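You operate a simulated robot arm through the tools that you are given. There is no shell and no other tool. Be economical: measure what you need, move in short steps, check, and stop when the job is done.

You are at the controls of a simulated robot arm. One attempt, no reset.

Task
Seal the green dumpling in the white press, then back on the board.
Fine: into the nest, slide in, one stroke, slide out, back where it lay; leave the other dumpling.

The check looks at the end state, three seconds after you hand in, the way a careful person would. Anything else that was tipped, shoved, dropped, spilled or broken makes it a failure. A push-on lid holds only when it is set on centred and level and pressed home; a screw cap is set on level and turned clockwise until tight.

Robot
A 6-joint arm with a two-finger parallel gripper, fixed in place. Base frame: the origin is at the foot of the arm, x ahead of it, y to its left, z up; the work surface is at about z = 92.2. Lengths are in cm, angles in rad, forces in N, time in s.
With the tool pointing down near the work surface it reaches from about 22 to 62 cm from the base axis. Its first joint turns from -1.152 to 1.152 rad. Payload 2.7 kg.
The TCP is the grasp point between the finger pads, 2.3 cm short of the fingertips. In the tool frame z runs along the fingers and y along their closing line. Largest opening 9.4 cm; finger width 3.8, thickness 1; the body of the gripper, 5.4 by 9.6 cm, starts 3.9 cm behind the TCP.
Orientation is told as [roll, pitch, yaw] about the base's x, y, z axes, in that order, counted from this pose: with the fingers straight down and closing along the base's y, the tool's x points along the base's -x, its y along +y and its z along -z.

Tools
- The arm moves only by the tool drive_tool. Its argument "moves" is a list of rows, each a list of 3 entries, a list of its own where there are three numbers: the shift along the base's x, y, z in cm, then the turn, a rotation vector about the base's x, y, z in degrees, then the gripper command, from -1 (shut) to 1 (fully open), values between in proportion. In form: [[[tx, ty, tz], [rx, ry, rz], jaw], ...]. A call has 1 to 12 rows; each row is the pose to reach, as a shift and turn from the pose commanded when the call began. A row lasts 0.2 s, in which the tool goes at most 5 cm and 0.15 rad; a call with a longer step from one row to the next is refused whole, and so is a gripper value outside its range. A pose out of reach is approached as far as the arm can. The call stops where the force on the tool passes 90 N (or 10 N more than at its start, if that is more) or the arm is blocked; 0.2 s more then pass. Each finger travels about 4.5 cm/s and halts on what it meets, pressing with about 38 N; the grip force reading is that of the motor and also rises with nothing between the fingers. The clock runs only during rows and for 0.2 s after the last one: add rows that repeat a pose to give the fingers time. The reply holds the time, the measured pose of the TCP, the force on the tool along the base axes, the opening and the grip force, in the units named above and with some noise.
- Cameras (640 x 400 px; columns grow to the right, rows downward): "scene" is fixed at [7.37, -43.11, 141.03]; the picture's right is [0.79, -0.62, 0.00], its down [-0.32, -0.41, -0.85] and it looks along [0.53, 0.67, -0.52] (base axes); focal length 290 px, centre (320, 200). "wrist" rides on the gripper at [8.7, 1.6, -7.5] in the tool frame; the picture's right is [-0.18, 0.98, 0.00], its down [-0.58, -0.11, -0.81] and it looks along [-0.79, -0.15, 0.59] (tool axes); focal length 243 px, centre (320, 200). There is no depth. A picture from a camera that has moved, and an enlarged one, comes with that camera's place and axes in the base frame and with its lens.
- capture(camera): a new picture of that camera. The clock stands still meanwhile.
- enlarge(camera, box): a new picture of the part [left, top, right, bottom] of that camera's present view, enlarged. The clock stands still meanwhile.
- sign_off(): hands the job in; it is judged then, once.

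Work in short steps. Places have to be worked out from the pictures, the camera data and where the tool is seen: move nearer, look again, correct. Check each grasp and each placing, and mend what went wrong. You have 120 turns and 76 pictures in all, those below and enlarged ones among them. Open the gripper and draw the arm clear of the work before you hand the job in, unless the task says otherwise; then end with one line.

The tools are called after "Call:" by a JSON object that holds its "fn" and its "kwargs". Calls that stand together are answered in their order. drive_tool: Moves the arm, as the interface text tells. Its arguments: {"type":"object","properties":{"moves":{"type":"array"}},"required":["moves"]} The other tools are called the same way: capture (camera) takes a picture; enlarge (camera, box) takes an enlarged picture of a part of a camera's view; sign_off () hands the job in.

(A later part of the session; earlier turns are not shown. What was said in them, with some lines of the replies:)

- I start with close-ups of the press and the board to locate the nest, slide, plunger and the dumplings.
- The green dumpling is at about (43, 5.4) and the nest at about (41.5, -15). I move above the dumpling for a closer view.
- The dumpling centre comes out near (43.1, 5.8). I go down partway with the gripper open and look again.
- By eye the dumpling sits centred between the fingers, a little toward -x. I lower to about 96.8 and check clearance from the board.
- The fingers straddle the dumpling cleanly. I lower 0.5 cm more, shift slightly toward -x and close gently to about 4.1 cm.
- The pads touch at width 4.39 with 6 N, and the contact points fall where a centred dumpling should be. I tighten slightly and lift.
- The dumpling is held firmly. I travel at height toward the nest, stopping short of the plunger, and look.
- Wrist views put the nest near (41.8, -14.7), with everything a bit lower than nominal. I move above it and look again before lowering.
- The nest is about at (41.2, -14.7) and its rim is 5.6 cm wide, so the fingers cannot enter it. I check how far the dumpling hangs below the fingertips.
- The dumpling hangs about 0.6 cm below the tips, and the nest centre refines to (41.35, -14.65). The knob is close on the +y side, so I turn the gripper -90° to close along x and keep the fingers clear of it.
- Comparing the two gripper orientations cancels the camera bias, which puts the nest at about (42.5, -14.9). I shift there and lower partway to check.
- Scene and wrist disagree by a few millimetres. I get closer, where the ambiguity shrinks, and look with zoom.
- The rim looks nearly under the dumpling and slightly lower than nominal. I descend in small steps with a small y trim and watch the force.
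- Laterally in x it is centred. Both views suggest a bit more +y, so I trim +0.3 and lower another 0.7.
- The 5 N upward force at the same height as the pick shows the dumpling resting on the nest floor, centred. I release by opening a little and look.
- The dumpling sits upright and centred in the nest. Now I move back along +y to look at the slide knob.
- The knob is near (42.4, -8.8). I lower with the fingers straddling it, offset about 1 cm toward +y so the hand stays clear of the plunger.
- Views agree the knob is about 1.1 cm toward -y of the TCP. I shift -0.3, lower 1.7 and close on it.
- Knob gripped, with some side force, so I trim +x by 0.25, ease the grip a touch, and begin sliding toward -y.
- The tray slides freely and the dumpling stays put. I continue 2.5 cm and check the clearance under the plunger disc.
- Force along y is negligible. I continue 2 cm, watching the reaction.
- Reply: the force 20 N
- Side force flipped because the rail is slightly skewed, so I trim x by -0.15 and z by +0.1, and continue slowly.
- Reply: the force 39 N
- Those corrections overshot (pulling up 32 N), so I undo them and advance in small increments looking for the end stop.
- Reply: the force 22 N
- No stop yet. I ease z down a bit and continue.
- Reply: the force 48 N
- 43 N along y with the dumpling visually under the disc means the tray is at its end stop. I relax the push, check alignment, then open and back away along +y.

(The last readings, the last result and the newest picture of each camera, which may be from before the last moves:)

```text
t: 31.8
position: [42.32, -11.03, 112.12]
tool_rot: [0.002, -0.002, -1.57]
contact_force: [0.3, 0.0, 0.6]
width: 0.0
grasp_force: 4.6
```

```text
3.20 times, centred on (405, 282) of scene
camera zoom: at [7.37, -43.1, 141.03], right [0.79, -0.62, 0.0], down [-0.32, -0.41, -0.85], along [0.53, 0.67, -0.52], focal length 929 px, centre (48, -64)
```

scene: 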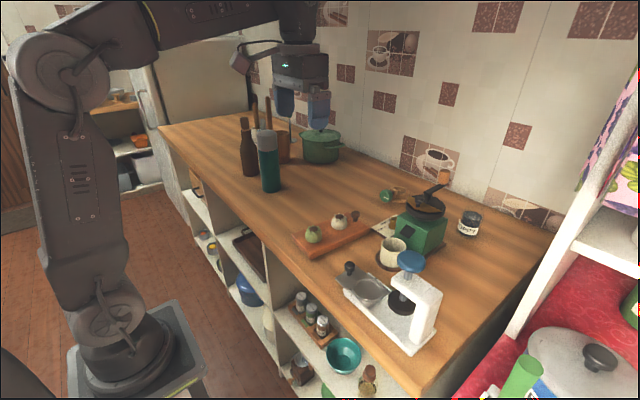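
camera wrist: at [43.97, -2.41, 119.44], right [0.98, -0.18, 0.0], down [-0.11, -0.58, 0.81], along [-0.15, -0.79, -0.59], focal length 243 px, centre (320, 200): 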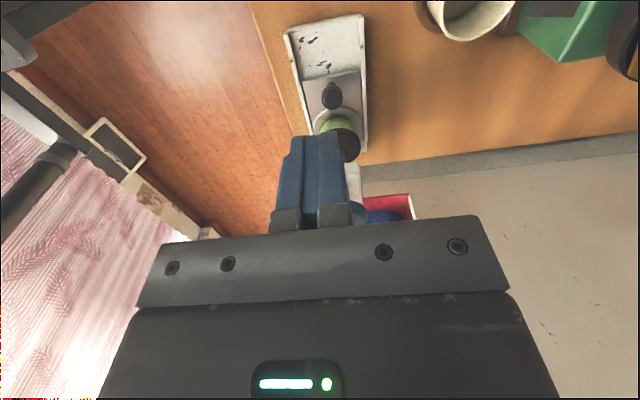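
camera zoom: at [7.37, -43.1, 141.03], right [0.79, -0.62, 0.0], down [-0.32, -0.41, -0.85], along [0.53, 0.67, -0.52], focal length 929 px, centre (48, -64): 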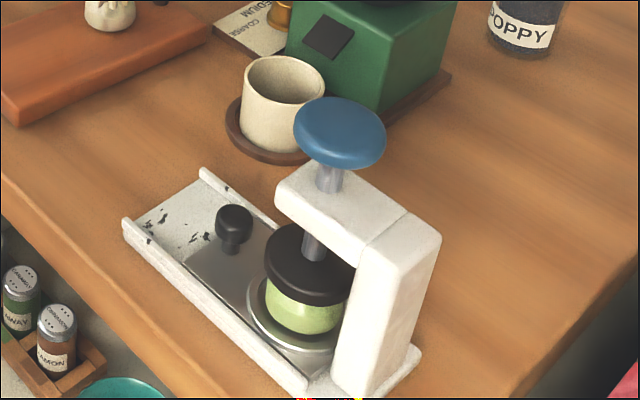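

The tray is in and the dumpling sits squarely under the disc. I move above the blue knob at about (42.4, -22.7) with closed fingers and check.

Call:
{"fn": "drive_tool", "kwargs": {"moves": [[[0, 0, 2], [0, 0, 0], -1], [[0, -4, 2], [0, 0, 0], -1], [[0, -8, 2], [0, 0, 0], -1], [[0, -11.65, 2], [0, 0, 0], -1], [[0, -11.65, 0], [0, 0, 0], -1], [[0, -11.65, 0], [0, 0, 0], -1]]}}

Call:
{"fn": "capture", "kwargs": {"camera": "wrist"}}

Call:
{"fn": "enlarge", "kwargs": {"camera": "scene", "box": [345, 200, 465, 325]}}

```text
t: 33.2
position: [42.31, -22.67, 112.06]
tool_rot: [0.001, -0.001, -1.566]
contact_force: [0.7, 0.4, 0.1]
width: 0.02
grasp_force: 38.2
```

```text
31 pictures are left
camera wrist: at [44.07, -13.91, 119.38], right [0.98, -0.18, 0.0], down [-0.11, -0.58, 0.81], along [-0.15, -0.79, -0.59], focal length 243 px, centre (320, 200)
```

wrist: 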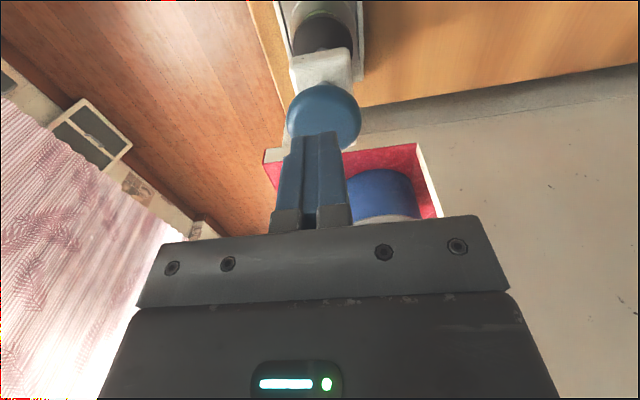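

```text
3.20 times, centred on (405, 262) of scene
camera zoom: at [7.37, -43.11, 141.03], right [0.79, -0.62, 0.0], down [-0.32, -0.41, -0.85], along [0.53, 0.67, -0.52], focal length 929 px, centre (48, 0)
```

zoom: 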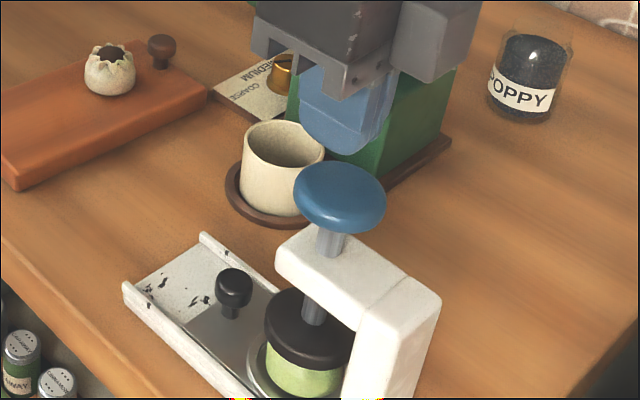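

The fingers are lined up above the knob, whose top is about 2.8 cm below the tips. I go down 2 cm first.

Call:
{"fn": "drive_tool", "kwargs": {"moves": [[[0, 0, -1], [0, 0, 0], -1], [[0, 0, -2], [0, 0, 0], -1], [[0, 0, -2], [0, 0, 0], -1]]}}

Call:
{"fn": "enlarge", "kwargs": {"camera": "scene", "box": [365, 210, 445, 270]}}

```text
t: 34.0
position: [42.27, -22.83, 110.0]
tool_rot: [0.002, -0.002, -1.567]
contact_force: [-0.8, 0.3, -0.2]
width: 0.0
grasp_force: 37.9
```

```text
6.67 times, centred on (405, 240) of scene
camera zoom: at [7.37, -43.11, 141.03], right [0.79, -0.62, 0.0], down [-0.32, -0.41, -0.85], along [0.53, 0.67, -0.52], focal length 1935 px, centre (-247, -67)
```

zoom: 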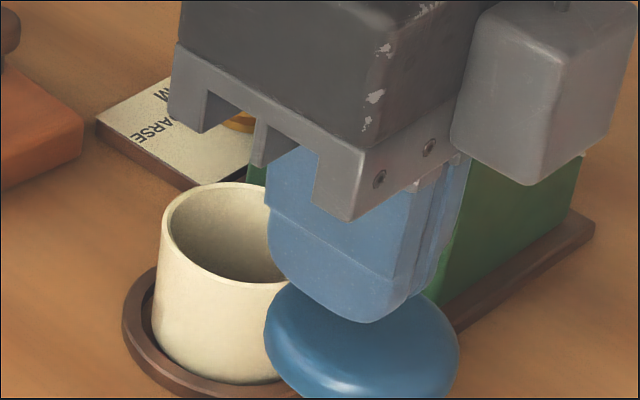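

Well centred over the knob. Now one continuous press stroke that stops on force.

Call:
{"fn": "drive_tool", "kwargs": {"moves": [[[0, 0, -0.4], [0, 0, 0], -1], [[0, 0, -0.8], [0, 0, 0], -1], [[0, 0, -1.2], [0, 0, 0], -1], [[0, 0, -1.5], [0, 0, 0], -1], [[0, 0, -1.8], [0, 0, 0], -1], [[0, 0, -2.1], [0, 0, 0], -1], [[0, 0, -2.4], [0, 0, 0], -1], [[0, 0, -2.7], [0, 0, 0], -1], [[0, 0, -3.0], [0, 0, 0], -1], [[0, 0, -3.3], [0, 0, 0], -1], [[0, 0, -3.6], [0, 0, 0], -1], [[0, 0, -3.9], [0, 0, 0], -1]]}}

Call:
{"fn": "enlarge", "kwargs": {"camera": "scene", "box": [345, 220, 465, 345]}}

```text
t: 36.6
position: [42.58, -22.57, 106.95]
tool_rot: [0.008, -0.006, -1.567]
contact_force: [-16.5, 7.3, 44.3]
width: 0.0
grasp_force: 37.6
```

```text
3.20 times, centred on (405, 282) of scene
camera zoom: at [7.26, -43.05, 141.05], right [0.79, -0.62, 0.0], down [-0.32, -0.41, -0.86], along [0.53, 0.67, -0.52], focal length 929 px, centre (48, -64)
```

zoom: 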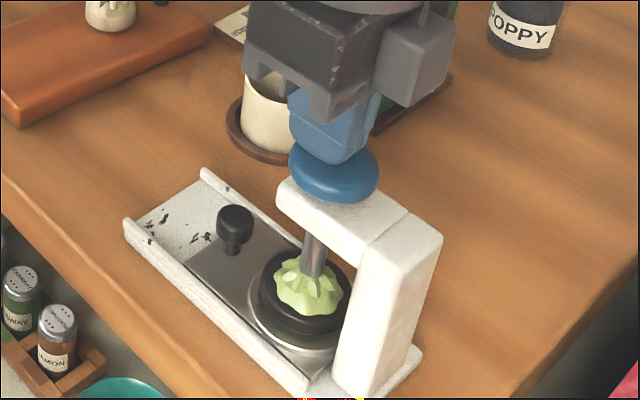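

The knob is bottomed against the arm at 44 N and the crown has pinched shut. I lift straight up and check that the plunger returns.

Call:
{"fn": "drive_tool", "kwargs": {"moves": [[[-0.1, 0, 0.5], [0, 0, 0], -1], [[-0.1, 0, 1], [0, 0, 0], -1], [[0, 0, 1.5], [0, 0, 0], -1], [[0, 0, 2], [0, 0, 0], -1], [[0, 0, 2.5], [0, 0, 0], -1], [[0, 0, 3], [0, 0, 0], -1], [[0, 0, 4], [0, 0, 0], -1], [[0, 0, 6], [0, 0, 0], -1], [[0, 0, 8], [0, 0, 0], -1], [[0, 0, 8], [0, 0, 0], -1]]}}

Call:
{"fn": "enlarge", "kwargs": {"camera": "scene", "box": [345, 220, 465, 345]}}

```text
t: 38.8
position: [42.47, -22.63, 114.21]
tool_rot: [0.002, -0.003, -1.569]
contact_force: [-0.7, -0.2, 0.5]
width: 0.0
grasp_force: 38.0
```

```text
3.20 times, centred on (405, 282) of scene
camera zoom: at [7.37, -43.1, 141.03], right [0.79, -0.62, 0.0], down [-0.32, -0.41, -0.85], along [0.53, 0.67, -0.52], focal length 929 px, centre (48, -64)
```

zoom: 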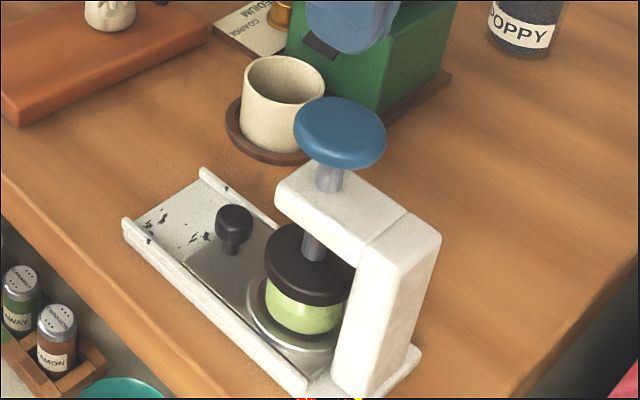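

The plunger is back up. I retrace: back to y ≈ -11, open, and descend behind the knob.

Call:
{"fn": "drive_tool", "kwargs": {"moves": [[[0, 4, 0], [0, 0, 0], -1], [[0, 8, 0], [0, 0, 0], -0.5], [[0, 11.65, -1], [0, 0, 0], 0], [[0, 11.65, -5], [0, 0, 0], 0], [[0, 11.65, -10], [0, 0, 0], 0], [[0, 11.65, -14], [0, 0, 0], 0], [[0, 11.65, -17], [0, 0, 0], 0], [[0, 11.65, -18.1], [0, 0, 0], 0], [[0, 11.65, -18.1], [0, 0, 0], 0]]}}

```text
t: 40.8
position: [42.38, -10.91, 96.04]
tool_rot: [0.003, -0.001, -1.57]
contact_force: [0.8, -0.1, 0.6]
width: 4.69
grasp_force: 0.1
```

Readings are clear. I slide the open fingers around the knob to y ≈ -16.55 and close.

Call:
{"fn": "drive_tool", "kwargs": {"moves": [[[0, -1.5, 0], [0, 0, 0], 0], [[0, -3, 0], [0, 0, 0], 0], [[0, -4.5, 0], [0, 0, 0], 0], [[0, -5.5, 0], [0, 0, 0], 0], [[0, -5.5, 0], [0, 0, 0], 0], [[0, -5.5, 0], [0, 0, 0], -0.3], [[0, -5.5, 0], [0, 0, 0], -0.6], [[0, -5.5, 0], [0, 0, 0], -0.65], [[0, -5.5, 0], [0, 0, 0], -0.65]]}}

Call:
{"fn": "enlarge", "kwargs": {"camera": "scene", "box": [345, 220, 465, 345]}}

```text
t: 42.8
position: [42.55, -16.45, 96.16]
tool_rot: [0.0, -0.003, -1.569]
contact_force: [-2.4, -0.9, -0.4]
width: 2.32
grasp_force: 45.2
```

```text
3.20 times, centred on (405, 282) of scene
camera zoom: at [7.37, -43.11, 141.03], right [0.79, -0.62, 0.0], down [-0.32, -0.41, -0.85], along [0.53, 0.67, -0.52], focal length 929 px, centre (48, -64)
```

zoom: 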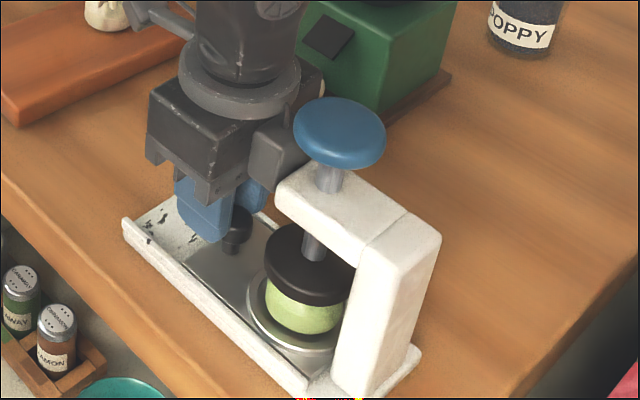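

Clean grip with low side force. I slide out steadily, first half.

Call:
{"fn": "drive_tool", "kwargs": {"moves": [[[0, 0.3, 0], [0, 0, 0], -0.65], [[0, 0.7, 0], [0, 0, 0], -0.65], [[0, 1.1, 0], [0, 0, 0], -0.65], [[0, 1.5, 0], [0, 0, 0], -0.65], [[0, 1.9, 0], [0, 0, 0], -0.65], [[0, 2.3, 0], [0, 0, 0], -0.65], [[0, 2.7, 0], [0, 0, 0], -0.65], [[0, 3.1, 0], [0, 0, 0], -0.65], [[0, 3.5, 0], [0, 0, 0], -0.65], [[0, 3.9, 0], [0, 0, 0], -0.65], [[0, 4.2, 0], [0, 0, 0], -0.65], [[0, 4.2, 0], [0, 0, 0], -0.65]]}}

```text
t: 45.4
position: [42.63, -12.18, 96.16]
tool_rot: [-0.002, -0.002, -1.567]
contact_force: [-1.1, -0.4, -23.7]
width: 2.33
grasp_force: 45.0
```

Half out. There is a slight upward tug, so I lower z by 0.07 and do the rest to the original place.

Call:
{"fn": "drive_tool", "kwargs": {"moves": [[[0, 0.1, -0.07], [0, 0, 0], -0.65], [[0, 0.5, -0.07], [0, 0, 0], -0.65], [[0, 0.9, -0.07], [0, 0, 0], -0.65], [[0, 1.3, -0.07], [0, 0, 0], -0.65], [[0, 1.7, -0.07], [0, 0, 0], -0.65], [[0, 2.1, -0.07], [0, 0, 0], -0.65], [[0, 2.5, -0.07], [0, 0, 0], -0.65], [[0, 2.9, -0.07], [0, 0, 0], -0.65], [[0, 3.3, -0.07], [0, 0, 0], -0.65], [[0, 3.7, -0.07], [0, 0, 0], -0.65], [[0, 4.1, -0.07], [0, 0, 0], -0.65], [[0, 4.1, -0.07], [0, 0, 0], -0.65]]}}

Call:
{"fn": "enlarge", "kwargs": {"camera": "scene", "box": [312, 210, 472, 360]}}

```text
t: 48.0
position: [42.58, -8.3, 96.16]
tool_rot: [0.002, 0.0, -1.569]
contact_force: [-12.0, -0.6, -4.4]
width: 2.33
grasp_force: 45.0
```

```text
2.67 times, centred on (392, 285) of scene
camera zoom: at [7.34, -43.11, 141.03], right [0.79, -0.62, 0.0], down [-0.32, -0.41, -0.85], along [0.53, 0.67, -0.52], focal length 774 px, centre (128, -27)
```

zoom: 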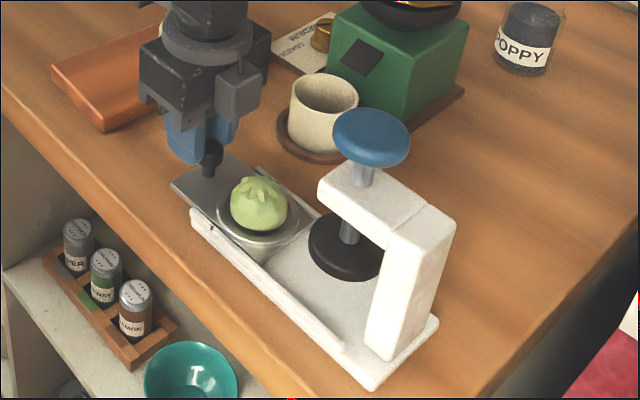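

The dumpling is sealed and the tray is within about 0.2 cm of its start. I finish the slide, release and rise, then move back over the dumpling.

Call:
{"fn": "drive_tool", "kwargs": {"moves": [[[-0.1, 0.22, 0], [0, 0, 0], -0.65], [[-0.1, 0.22, 0], [0, 0, 0], -0.65], [[-0.1, 0.22, 0], [0, 0, 0], -0.3], [[-0.1, 0.22, 0], [0, 0, 0], 0.1], [[-0.1, 0.22, 0], [0, 0, 0], 0.1], [[-0.1, 0.22, 2], [0, 0, 0], 0.2], [[-0.1, 0.22, 5], [0, 0, 0], 0.2], [[-0.1, 0.22, 8.2], [0, 0, 0], 0.2], [[-0.1, -3, 8.2], [0, 0, 0], 0.3], [[-0.1, -6.2, 8.2], [0, 0, 0], 0.3], [[-0.1, -6.2, 8.2], [0, 0, 0], 0.3]]}}

Call:
{"fn": "capture", "kwargs": {"camera": "wrist"}}

Call:
{"fn": "enlarge", "kwargs": {"camera": "scene", "box": [340, 240, 420, 310]}}

```text
t: 50.4
position: [42.56, -14.82, 104.51]
tool_rot: [0.001, -0.002, -1.566]
contact_force: [0.9, -0.2, -0.1]
width: 6.13
grasp_force: 0.2
```

```text
24 pictures are left
camera wrist: at [44.17, -6.01, 111.85], right [0.98, -0.18, 0.0], down [-0.11, -0.58, 0.81], along [-0.15, -0.79, -0.59], focal length 243 px, centre (320, 200)
```

wrist: 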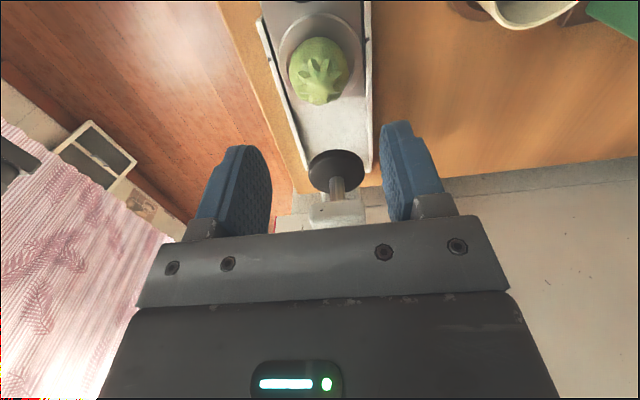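

```text
5.71 times, centred on (380, 275) of scene
camera zoom: at [7.37, -43.11, 141.03], right [0.79, -0.62, 0.0], down [-0.32, -0.41, -0.85], along [0.53, 0.67, -0.52], focal length 1659 px, centre (-23, -229)
```

zoom: 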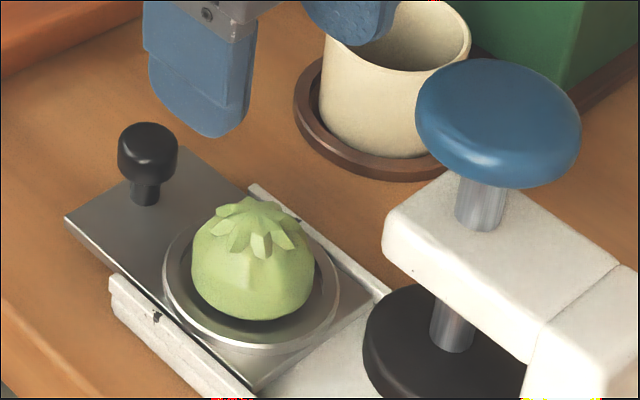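

The tray and dumpling are exactly where they were at release. Camera data put me at y ≈ -14.7, so I shift +0.5 and descend to the same grip height.

Call:
{"fn": "drive_tool", "kwargs": {"moves": [[[-0.05, 0.5, -2], [0, 0, 0], 0.2], [[-0.05, 0.5, -5], [0, 0, 0], 0.2], [[-0.05, 0.5, -7], [0, 0, 0], 0.2], [[-0.05, 0.5, -8.1], [0, 0, 0], 0.2], [[-0.05, 0.5, -8.1], [0, 0, 0], 0.2]]}}

Call:
{"fn": "enlarge", "kwargs": {"camera": "wrist", "box": [200, 30, 440, 230]}}

```text
t: 51.6
position: [42.4, -14.25, 96.19]
tool_rot: [0.0, -0.001, -1.57]
contact_force: [0.4, 0.4, 0.4]
width: 5.66
grasp_force: 0.0
```

```text
2.00 times, centred on (320, 130) of wrist
camera zoom: at [44.04, -5.48, 103.6], right [0.98, -0.18, 0.0], down [-0.11, -0.58, 0.81], along [-0.15, -0.79, -0.59], focal length 485 px, centre (320, 340)
```

zoom: 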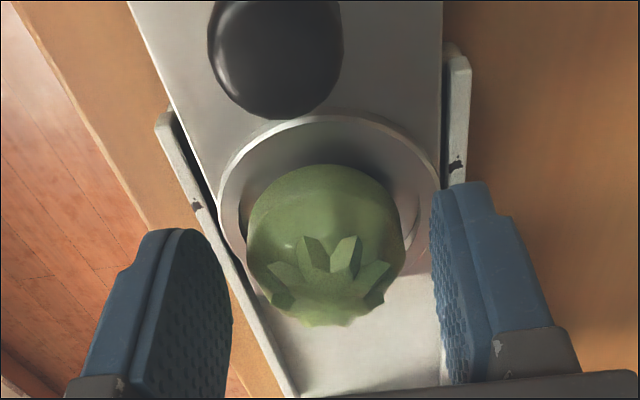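

Well aligned. I close gently and lift.

Call:
{"fn": "drive_tool", "kwargs": {"moves": [[[0, 0, 0], [0, 0, 0], 0], [[0, 0, 0], [0, 0, 0], -0.13], [[0, 0, 0], [0, 0, 0], -0.22], [[0, 0, 0], [0, 0, 0], -0.22], [[0, 0, 0.3], [0, 0, 0], -0.22], [[0, 0, 1], [0, 0, 0], -0.22], [[0, 0, 2.5], [0, 0, 0], -0.22], [[0, 0, 5], [0, 0, 0], -0.22], [[0, 0, 9], [0, 0, 0], -0.22], [[0, 0, 13], [0, 0, 0], -0.22], [[0, 0, 13], [0, 0, 0], -0.22]]}}

Call:
{"fn": "capture", "kwargs": {"camera": "wrist"}}

```text
t: 54.0
position: [42.35, -13.83, 109.45]
tool_rot: [0.003, -0.001, -1.567]
contact_force: [-0.4, 0.6, -0.7]
width: 4.43
grasp_force: 5.3
```

```text
21 pictures are left
camera wrist: at [44.04, -5.06, 116.84], right [0.98, -0.18, 0.0], down [-0.11, -0.58, 0.81], along [-0.15, -0.79, -0.59], focal length 243 px, centre (320, 200)
```

wrist: 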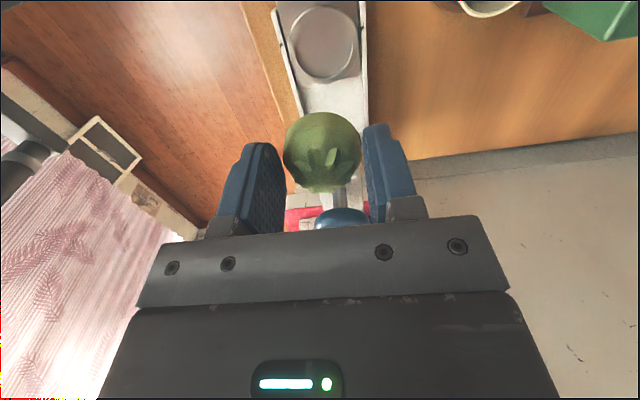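

Held securely and the nest is empty. I rotate back +90° while carrying it over toward the board at height.

Call:
{"fn": "drive_tool", "kwargs": {"moves": [[[0, 0, 0], [0, 0, 8.2], -0.22], [[0, 1, 0], [0, 0, 16.4], -0.22], [[0, 3, 0], [0, 0, 24.6], -0.22], [[0, 5, 0], [0, 0, 32.8], -0.22], [[0, 7, 0], [0, 0, 41], -0.22], [[0, 9, 0], [0, 0, 49.2], -0.22], [[0, 11, 0], [0, 0, 57.4], -0.22], [[0, 13, 0], [0, 0, 65.6], -0.22], [[0, 15, 0], [0, 0, 73.8], -0.22], [[0, 17, 0], [0, 0, 82], -0.22], [[0, 19, 0], [0, 0, 90], -0.22], [[0, 19.5, 0], [0, 0, 90], -0.22]]}}

Call:
{"fn": "capture", "kwargs": {"camera": "wrist"}}

```text
t: 56.6
position: [42.35, 5.37, 109.46]
tool_rot: [0.002, -0.002, 0.005]
contact_force: [-1.8, 1.3, -1.0]
width: 4.39
grasp_force: 5.6
```

```text
20 pictures are left
camera wrist: at [33.79, 7.11, 116.76], right [0.18, 0.98, 0.0], down [0.58, -0.11, 0.81], along [0.79, -0.14, -0.59], focal length 243 px, centre (320, 200)
```

wrist: 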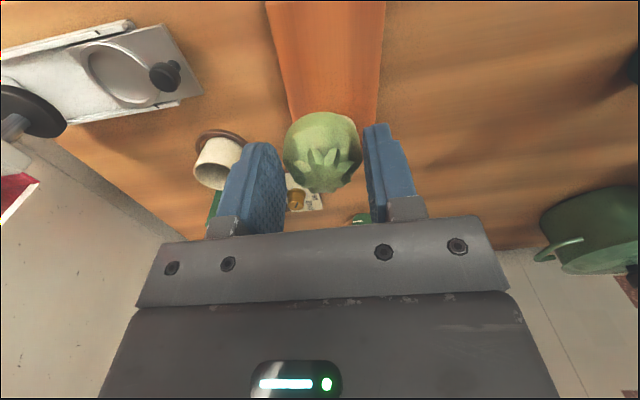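

Compared with the pick pose I need about +0.12 x, +0.43 y. I lower to just above the board.

Call:
{"fn": "drive_tool", "kwargs": {"moves": [[[0.12, 0.43, -2], [0, 0, 0], -0.22], [[0.12, 0.43, -5], [0, 0, 0], -0.22], [[0.12, 0.43, -8], [0, 0, 0], -0.22], [[0.12, 0.43, -10.5], [0, 0, 0], -0.22], [[0.12, 0.43, -12], [0, 0, 0], -0.22], [[0.12, 0.43, -12], [0, 0, 0], -0.22]]}}

Call:
{"fn": "enlarge", "kwargs": {"camera": "wrist", "box": [160, 50, 480, 250]}}

Call:
{"fn": "enlarge", "kwargs": {"camera": "scene", "box": [280, 200, 376, 260]}}

```text
t: 58.0
position: [42.43, 6.25, 97.34]
tool_rot: [0.001, -0.003, 0.002]
contact_force: [0.2, 0.4, 0.0]
width: 4.4
grasp_force: 5.4
```

```text
2.00 times, centred on (320, 150) of wrist
camera zoom: at [33.97, 7.71, 104.75], right [0.18, 0.98, 0.0], down [0.58, -0.11, 0.81], along [0.79, -0.15, -0.59], focal length 485 px, centre (320, 300)
```

zoom: 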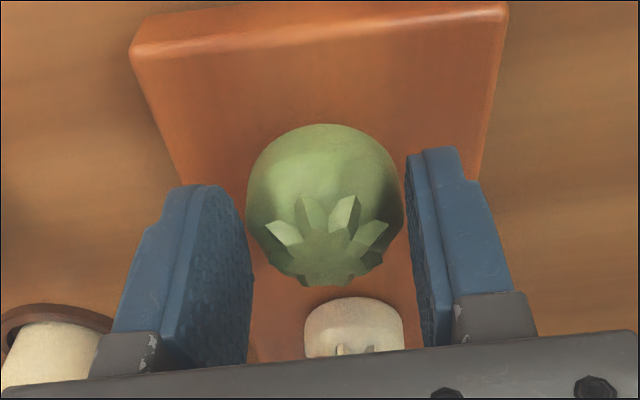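

```text
6.67 times, centred on (328, 230) of scene
camera zoom: at [7.37, -43.1, 141.03], right [0.79, -0.62, 0.0], down [-0.32, -0.41, -0.85], along [0.53, 0.67, -0.52], focal length 1935 px, centre (267, 0)
```

zoom: 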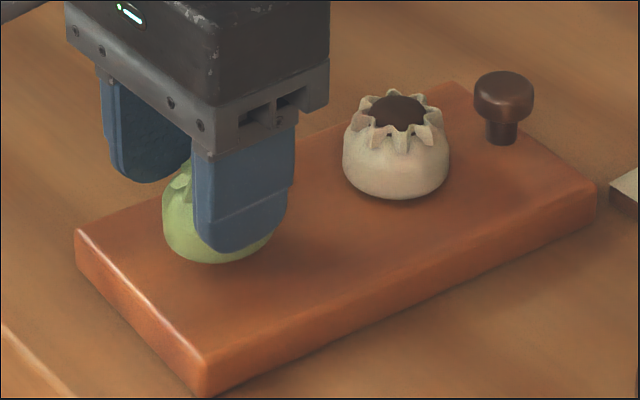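

Compared with the original silhouette it sits about 0.25 cm off in y. I trim, lower to board contact, and read the force.

Call:
{"fn": "drive_tool", "kwargs": {"moves": [[[0.1, -0.25, 0], [0, 0, 0], -0.22], [[0.1, -0.25, -0.4], [0, 0, 0], -0.22], [[0.1, -0.25, -0.8], [0, 0, 0], -0.22], [[0.1, -0.25, -1.0], [0, 0, 0], -0.22], [[0.1, -0.25, -1.0], [0, 0, 0], -0.22]]}}

Call:
{"fn": "enlarge", "kwargs": {"camera": "scene", "box": [280, 200, 376, 260]}}

```text
t: 59.2
position: [42.7, 5.77, 96.3]
tool_rot: [0.003, -0.003, 0.003]
contact_force: [2.3, -1.5, 5.6]
width: 4.42
grasp_force: 6.2
```

```text
6.67 times, centred on (328, 230) of scene
camera zoom: at [7.37, -43.11, 141.03], right [0.79, -0.62, 0.0], down [-0.32, -0.41, -0.85], along [0.53, 0.67, -0.52], focal length 1935 px, centre (267, 0)
```

zoom: 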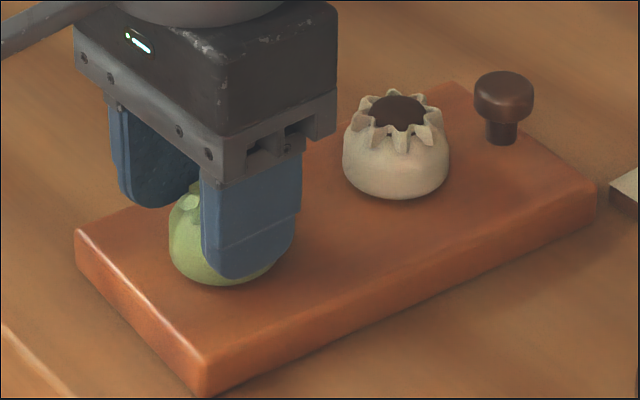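

Contact at 5.6 N, and the silhouette matches the original (left edge 168, bottom 285). I release and rise.

Call:
{"fn": "drive_tool", "kwargs": {"moves": [[[0, 0, 0.05], [0, 0, 0], -0.1], [[0, 0, 0.05], [0, 0, 0], 0.1], [[0, 0, 0.05], [0, 0, 0], 0.5], [[0, 0, 0.05], [0, 0, 0], 0.6], [[0, 0, 1.5], [0, 0, 0], 0.6], [[0, 0, 4], [0, 0, 0], 0.6], [[0, 0, 8], [0, 0, 0], 0.8], [[0, 0, 12], [0, 0, 0], 1], [[-2, 0, 16], [0, 0, 0], 1], [[-4, 0, 20], [0, 0, 0], 1], [[-5, 0, 24], [0, 0, 0], 1]]}}

Call:
{"fn": "enlarge", "kwargs": {"camera": "scene", "box": [280, 200, 376, 260]}}

Call:
{"fn": "capture", "kwargs": {"camera": "scene"}}

```text
t: 61.6
position: [37.95, 6.05, 120.24]
tool_rot: [0.001, -0.001, 0.002]
contact_force: [-0.5, 1.1, -0.1]
width: 9.42
grasp_force: 0.0
```

```text
6.67 times, centred on (328, 230) of scene
camera zoom: at [7.37, -43.11, 141.03], right [0.79, -0.62, 0.0], down [-0.32, -0.41, -0.85], along [0.53, 0.67, -0.52], focal length 1935 px, centre (267, 0)
```

zoom: 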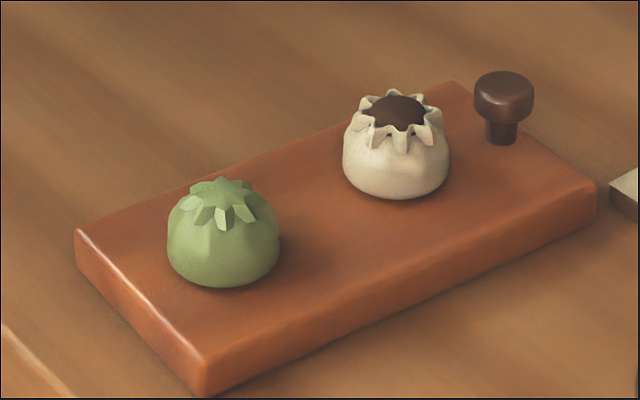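

```text
15 pictures are left
```

scene: 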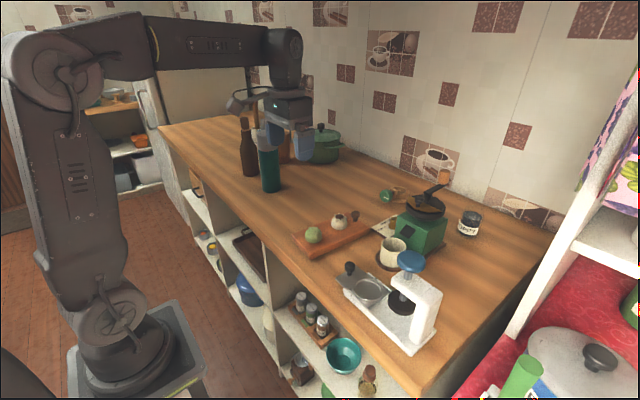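

The sealed dumpling is upright on the board where it lay. The other dumpling is untouched, the tray is out, and the arm is clear, so I hand in.

Call:
{"fn": "sign_off", "kwargs": {}}

```text
The job is handed in.
```

The green dumpling was sealed with one press stroke and is back upright where it lay on the board; the other dumpling was left alone and the tray is slid back out.
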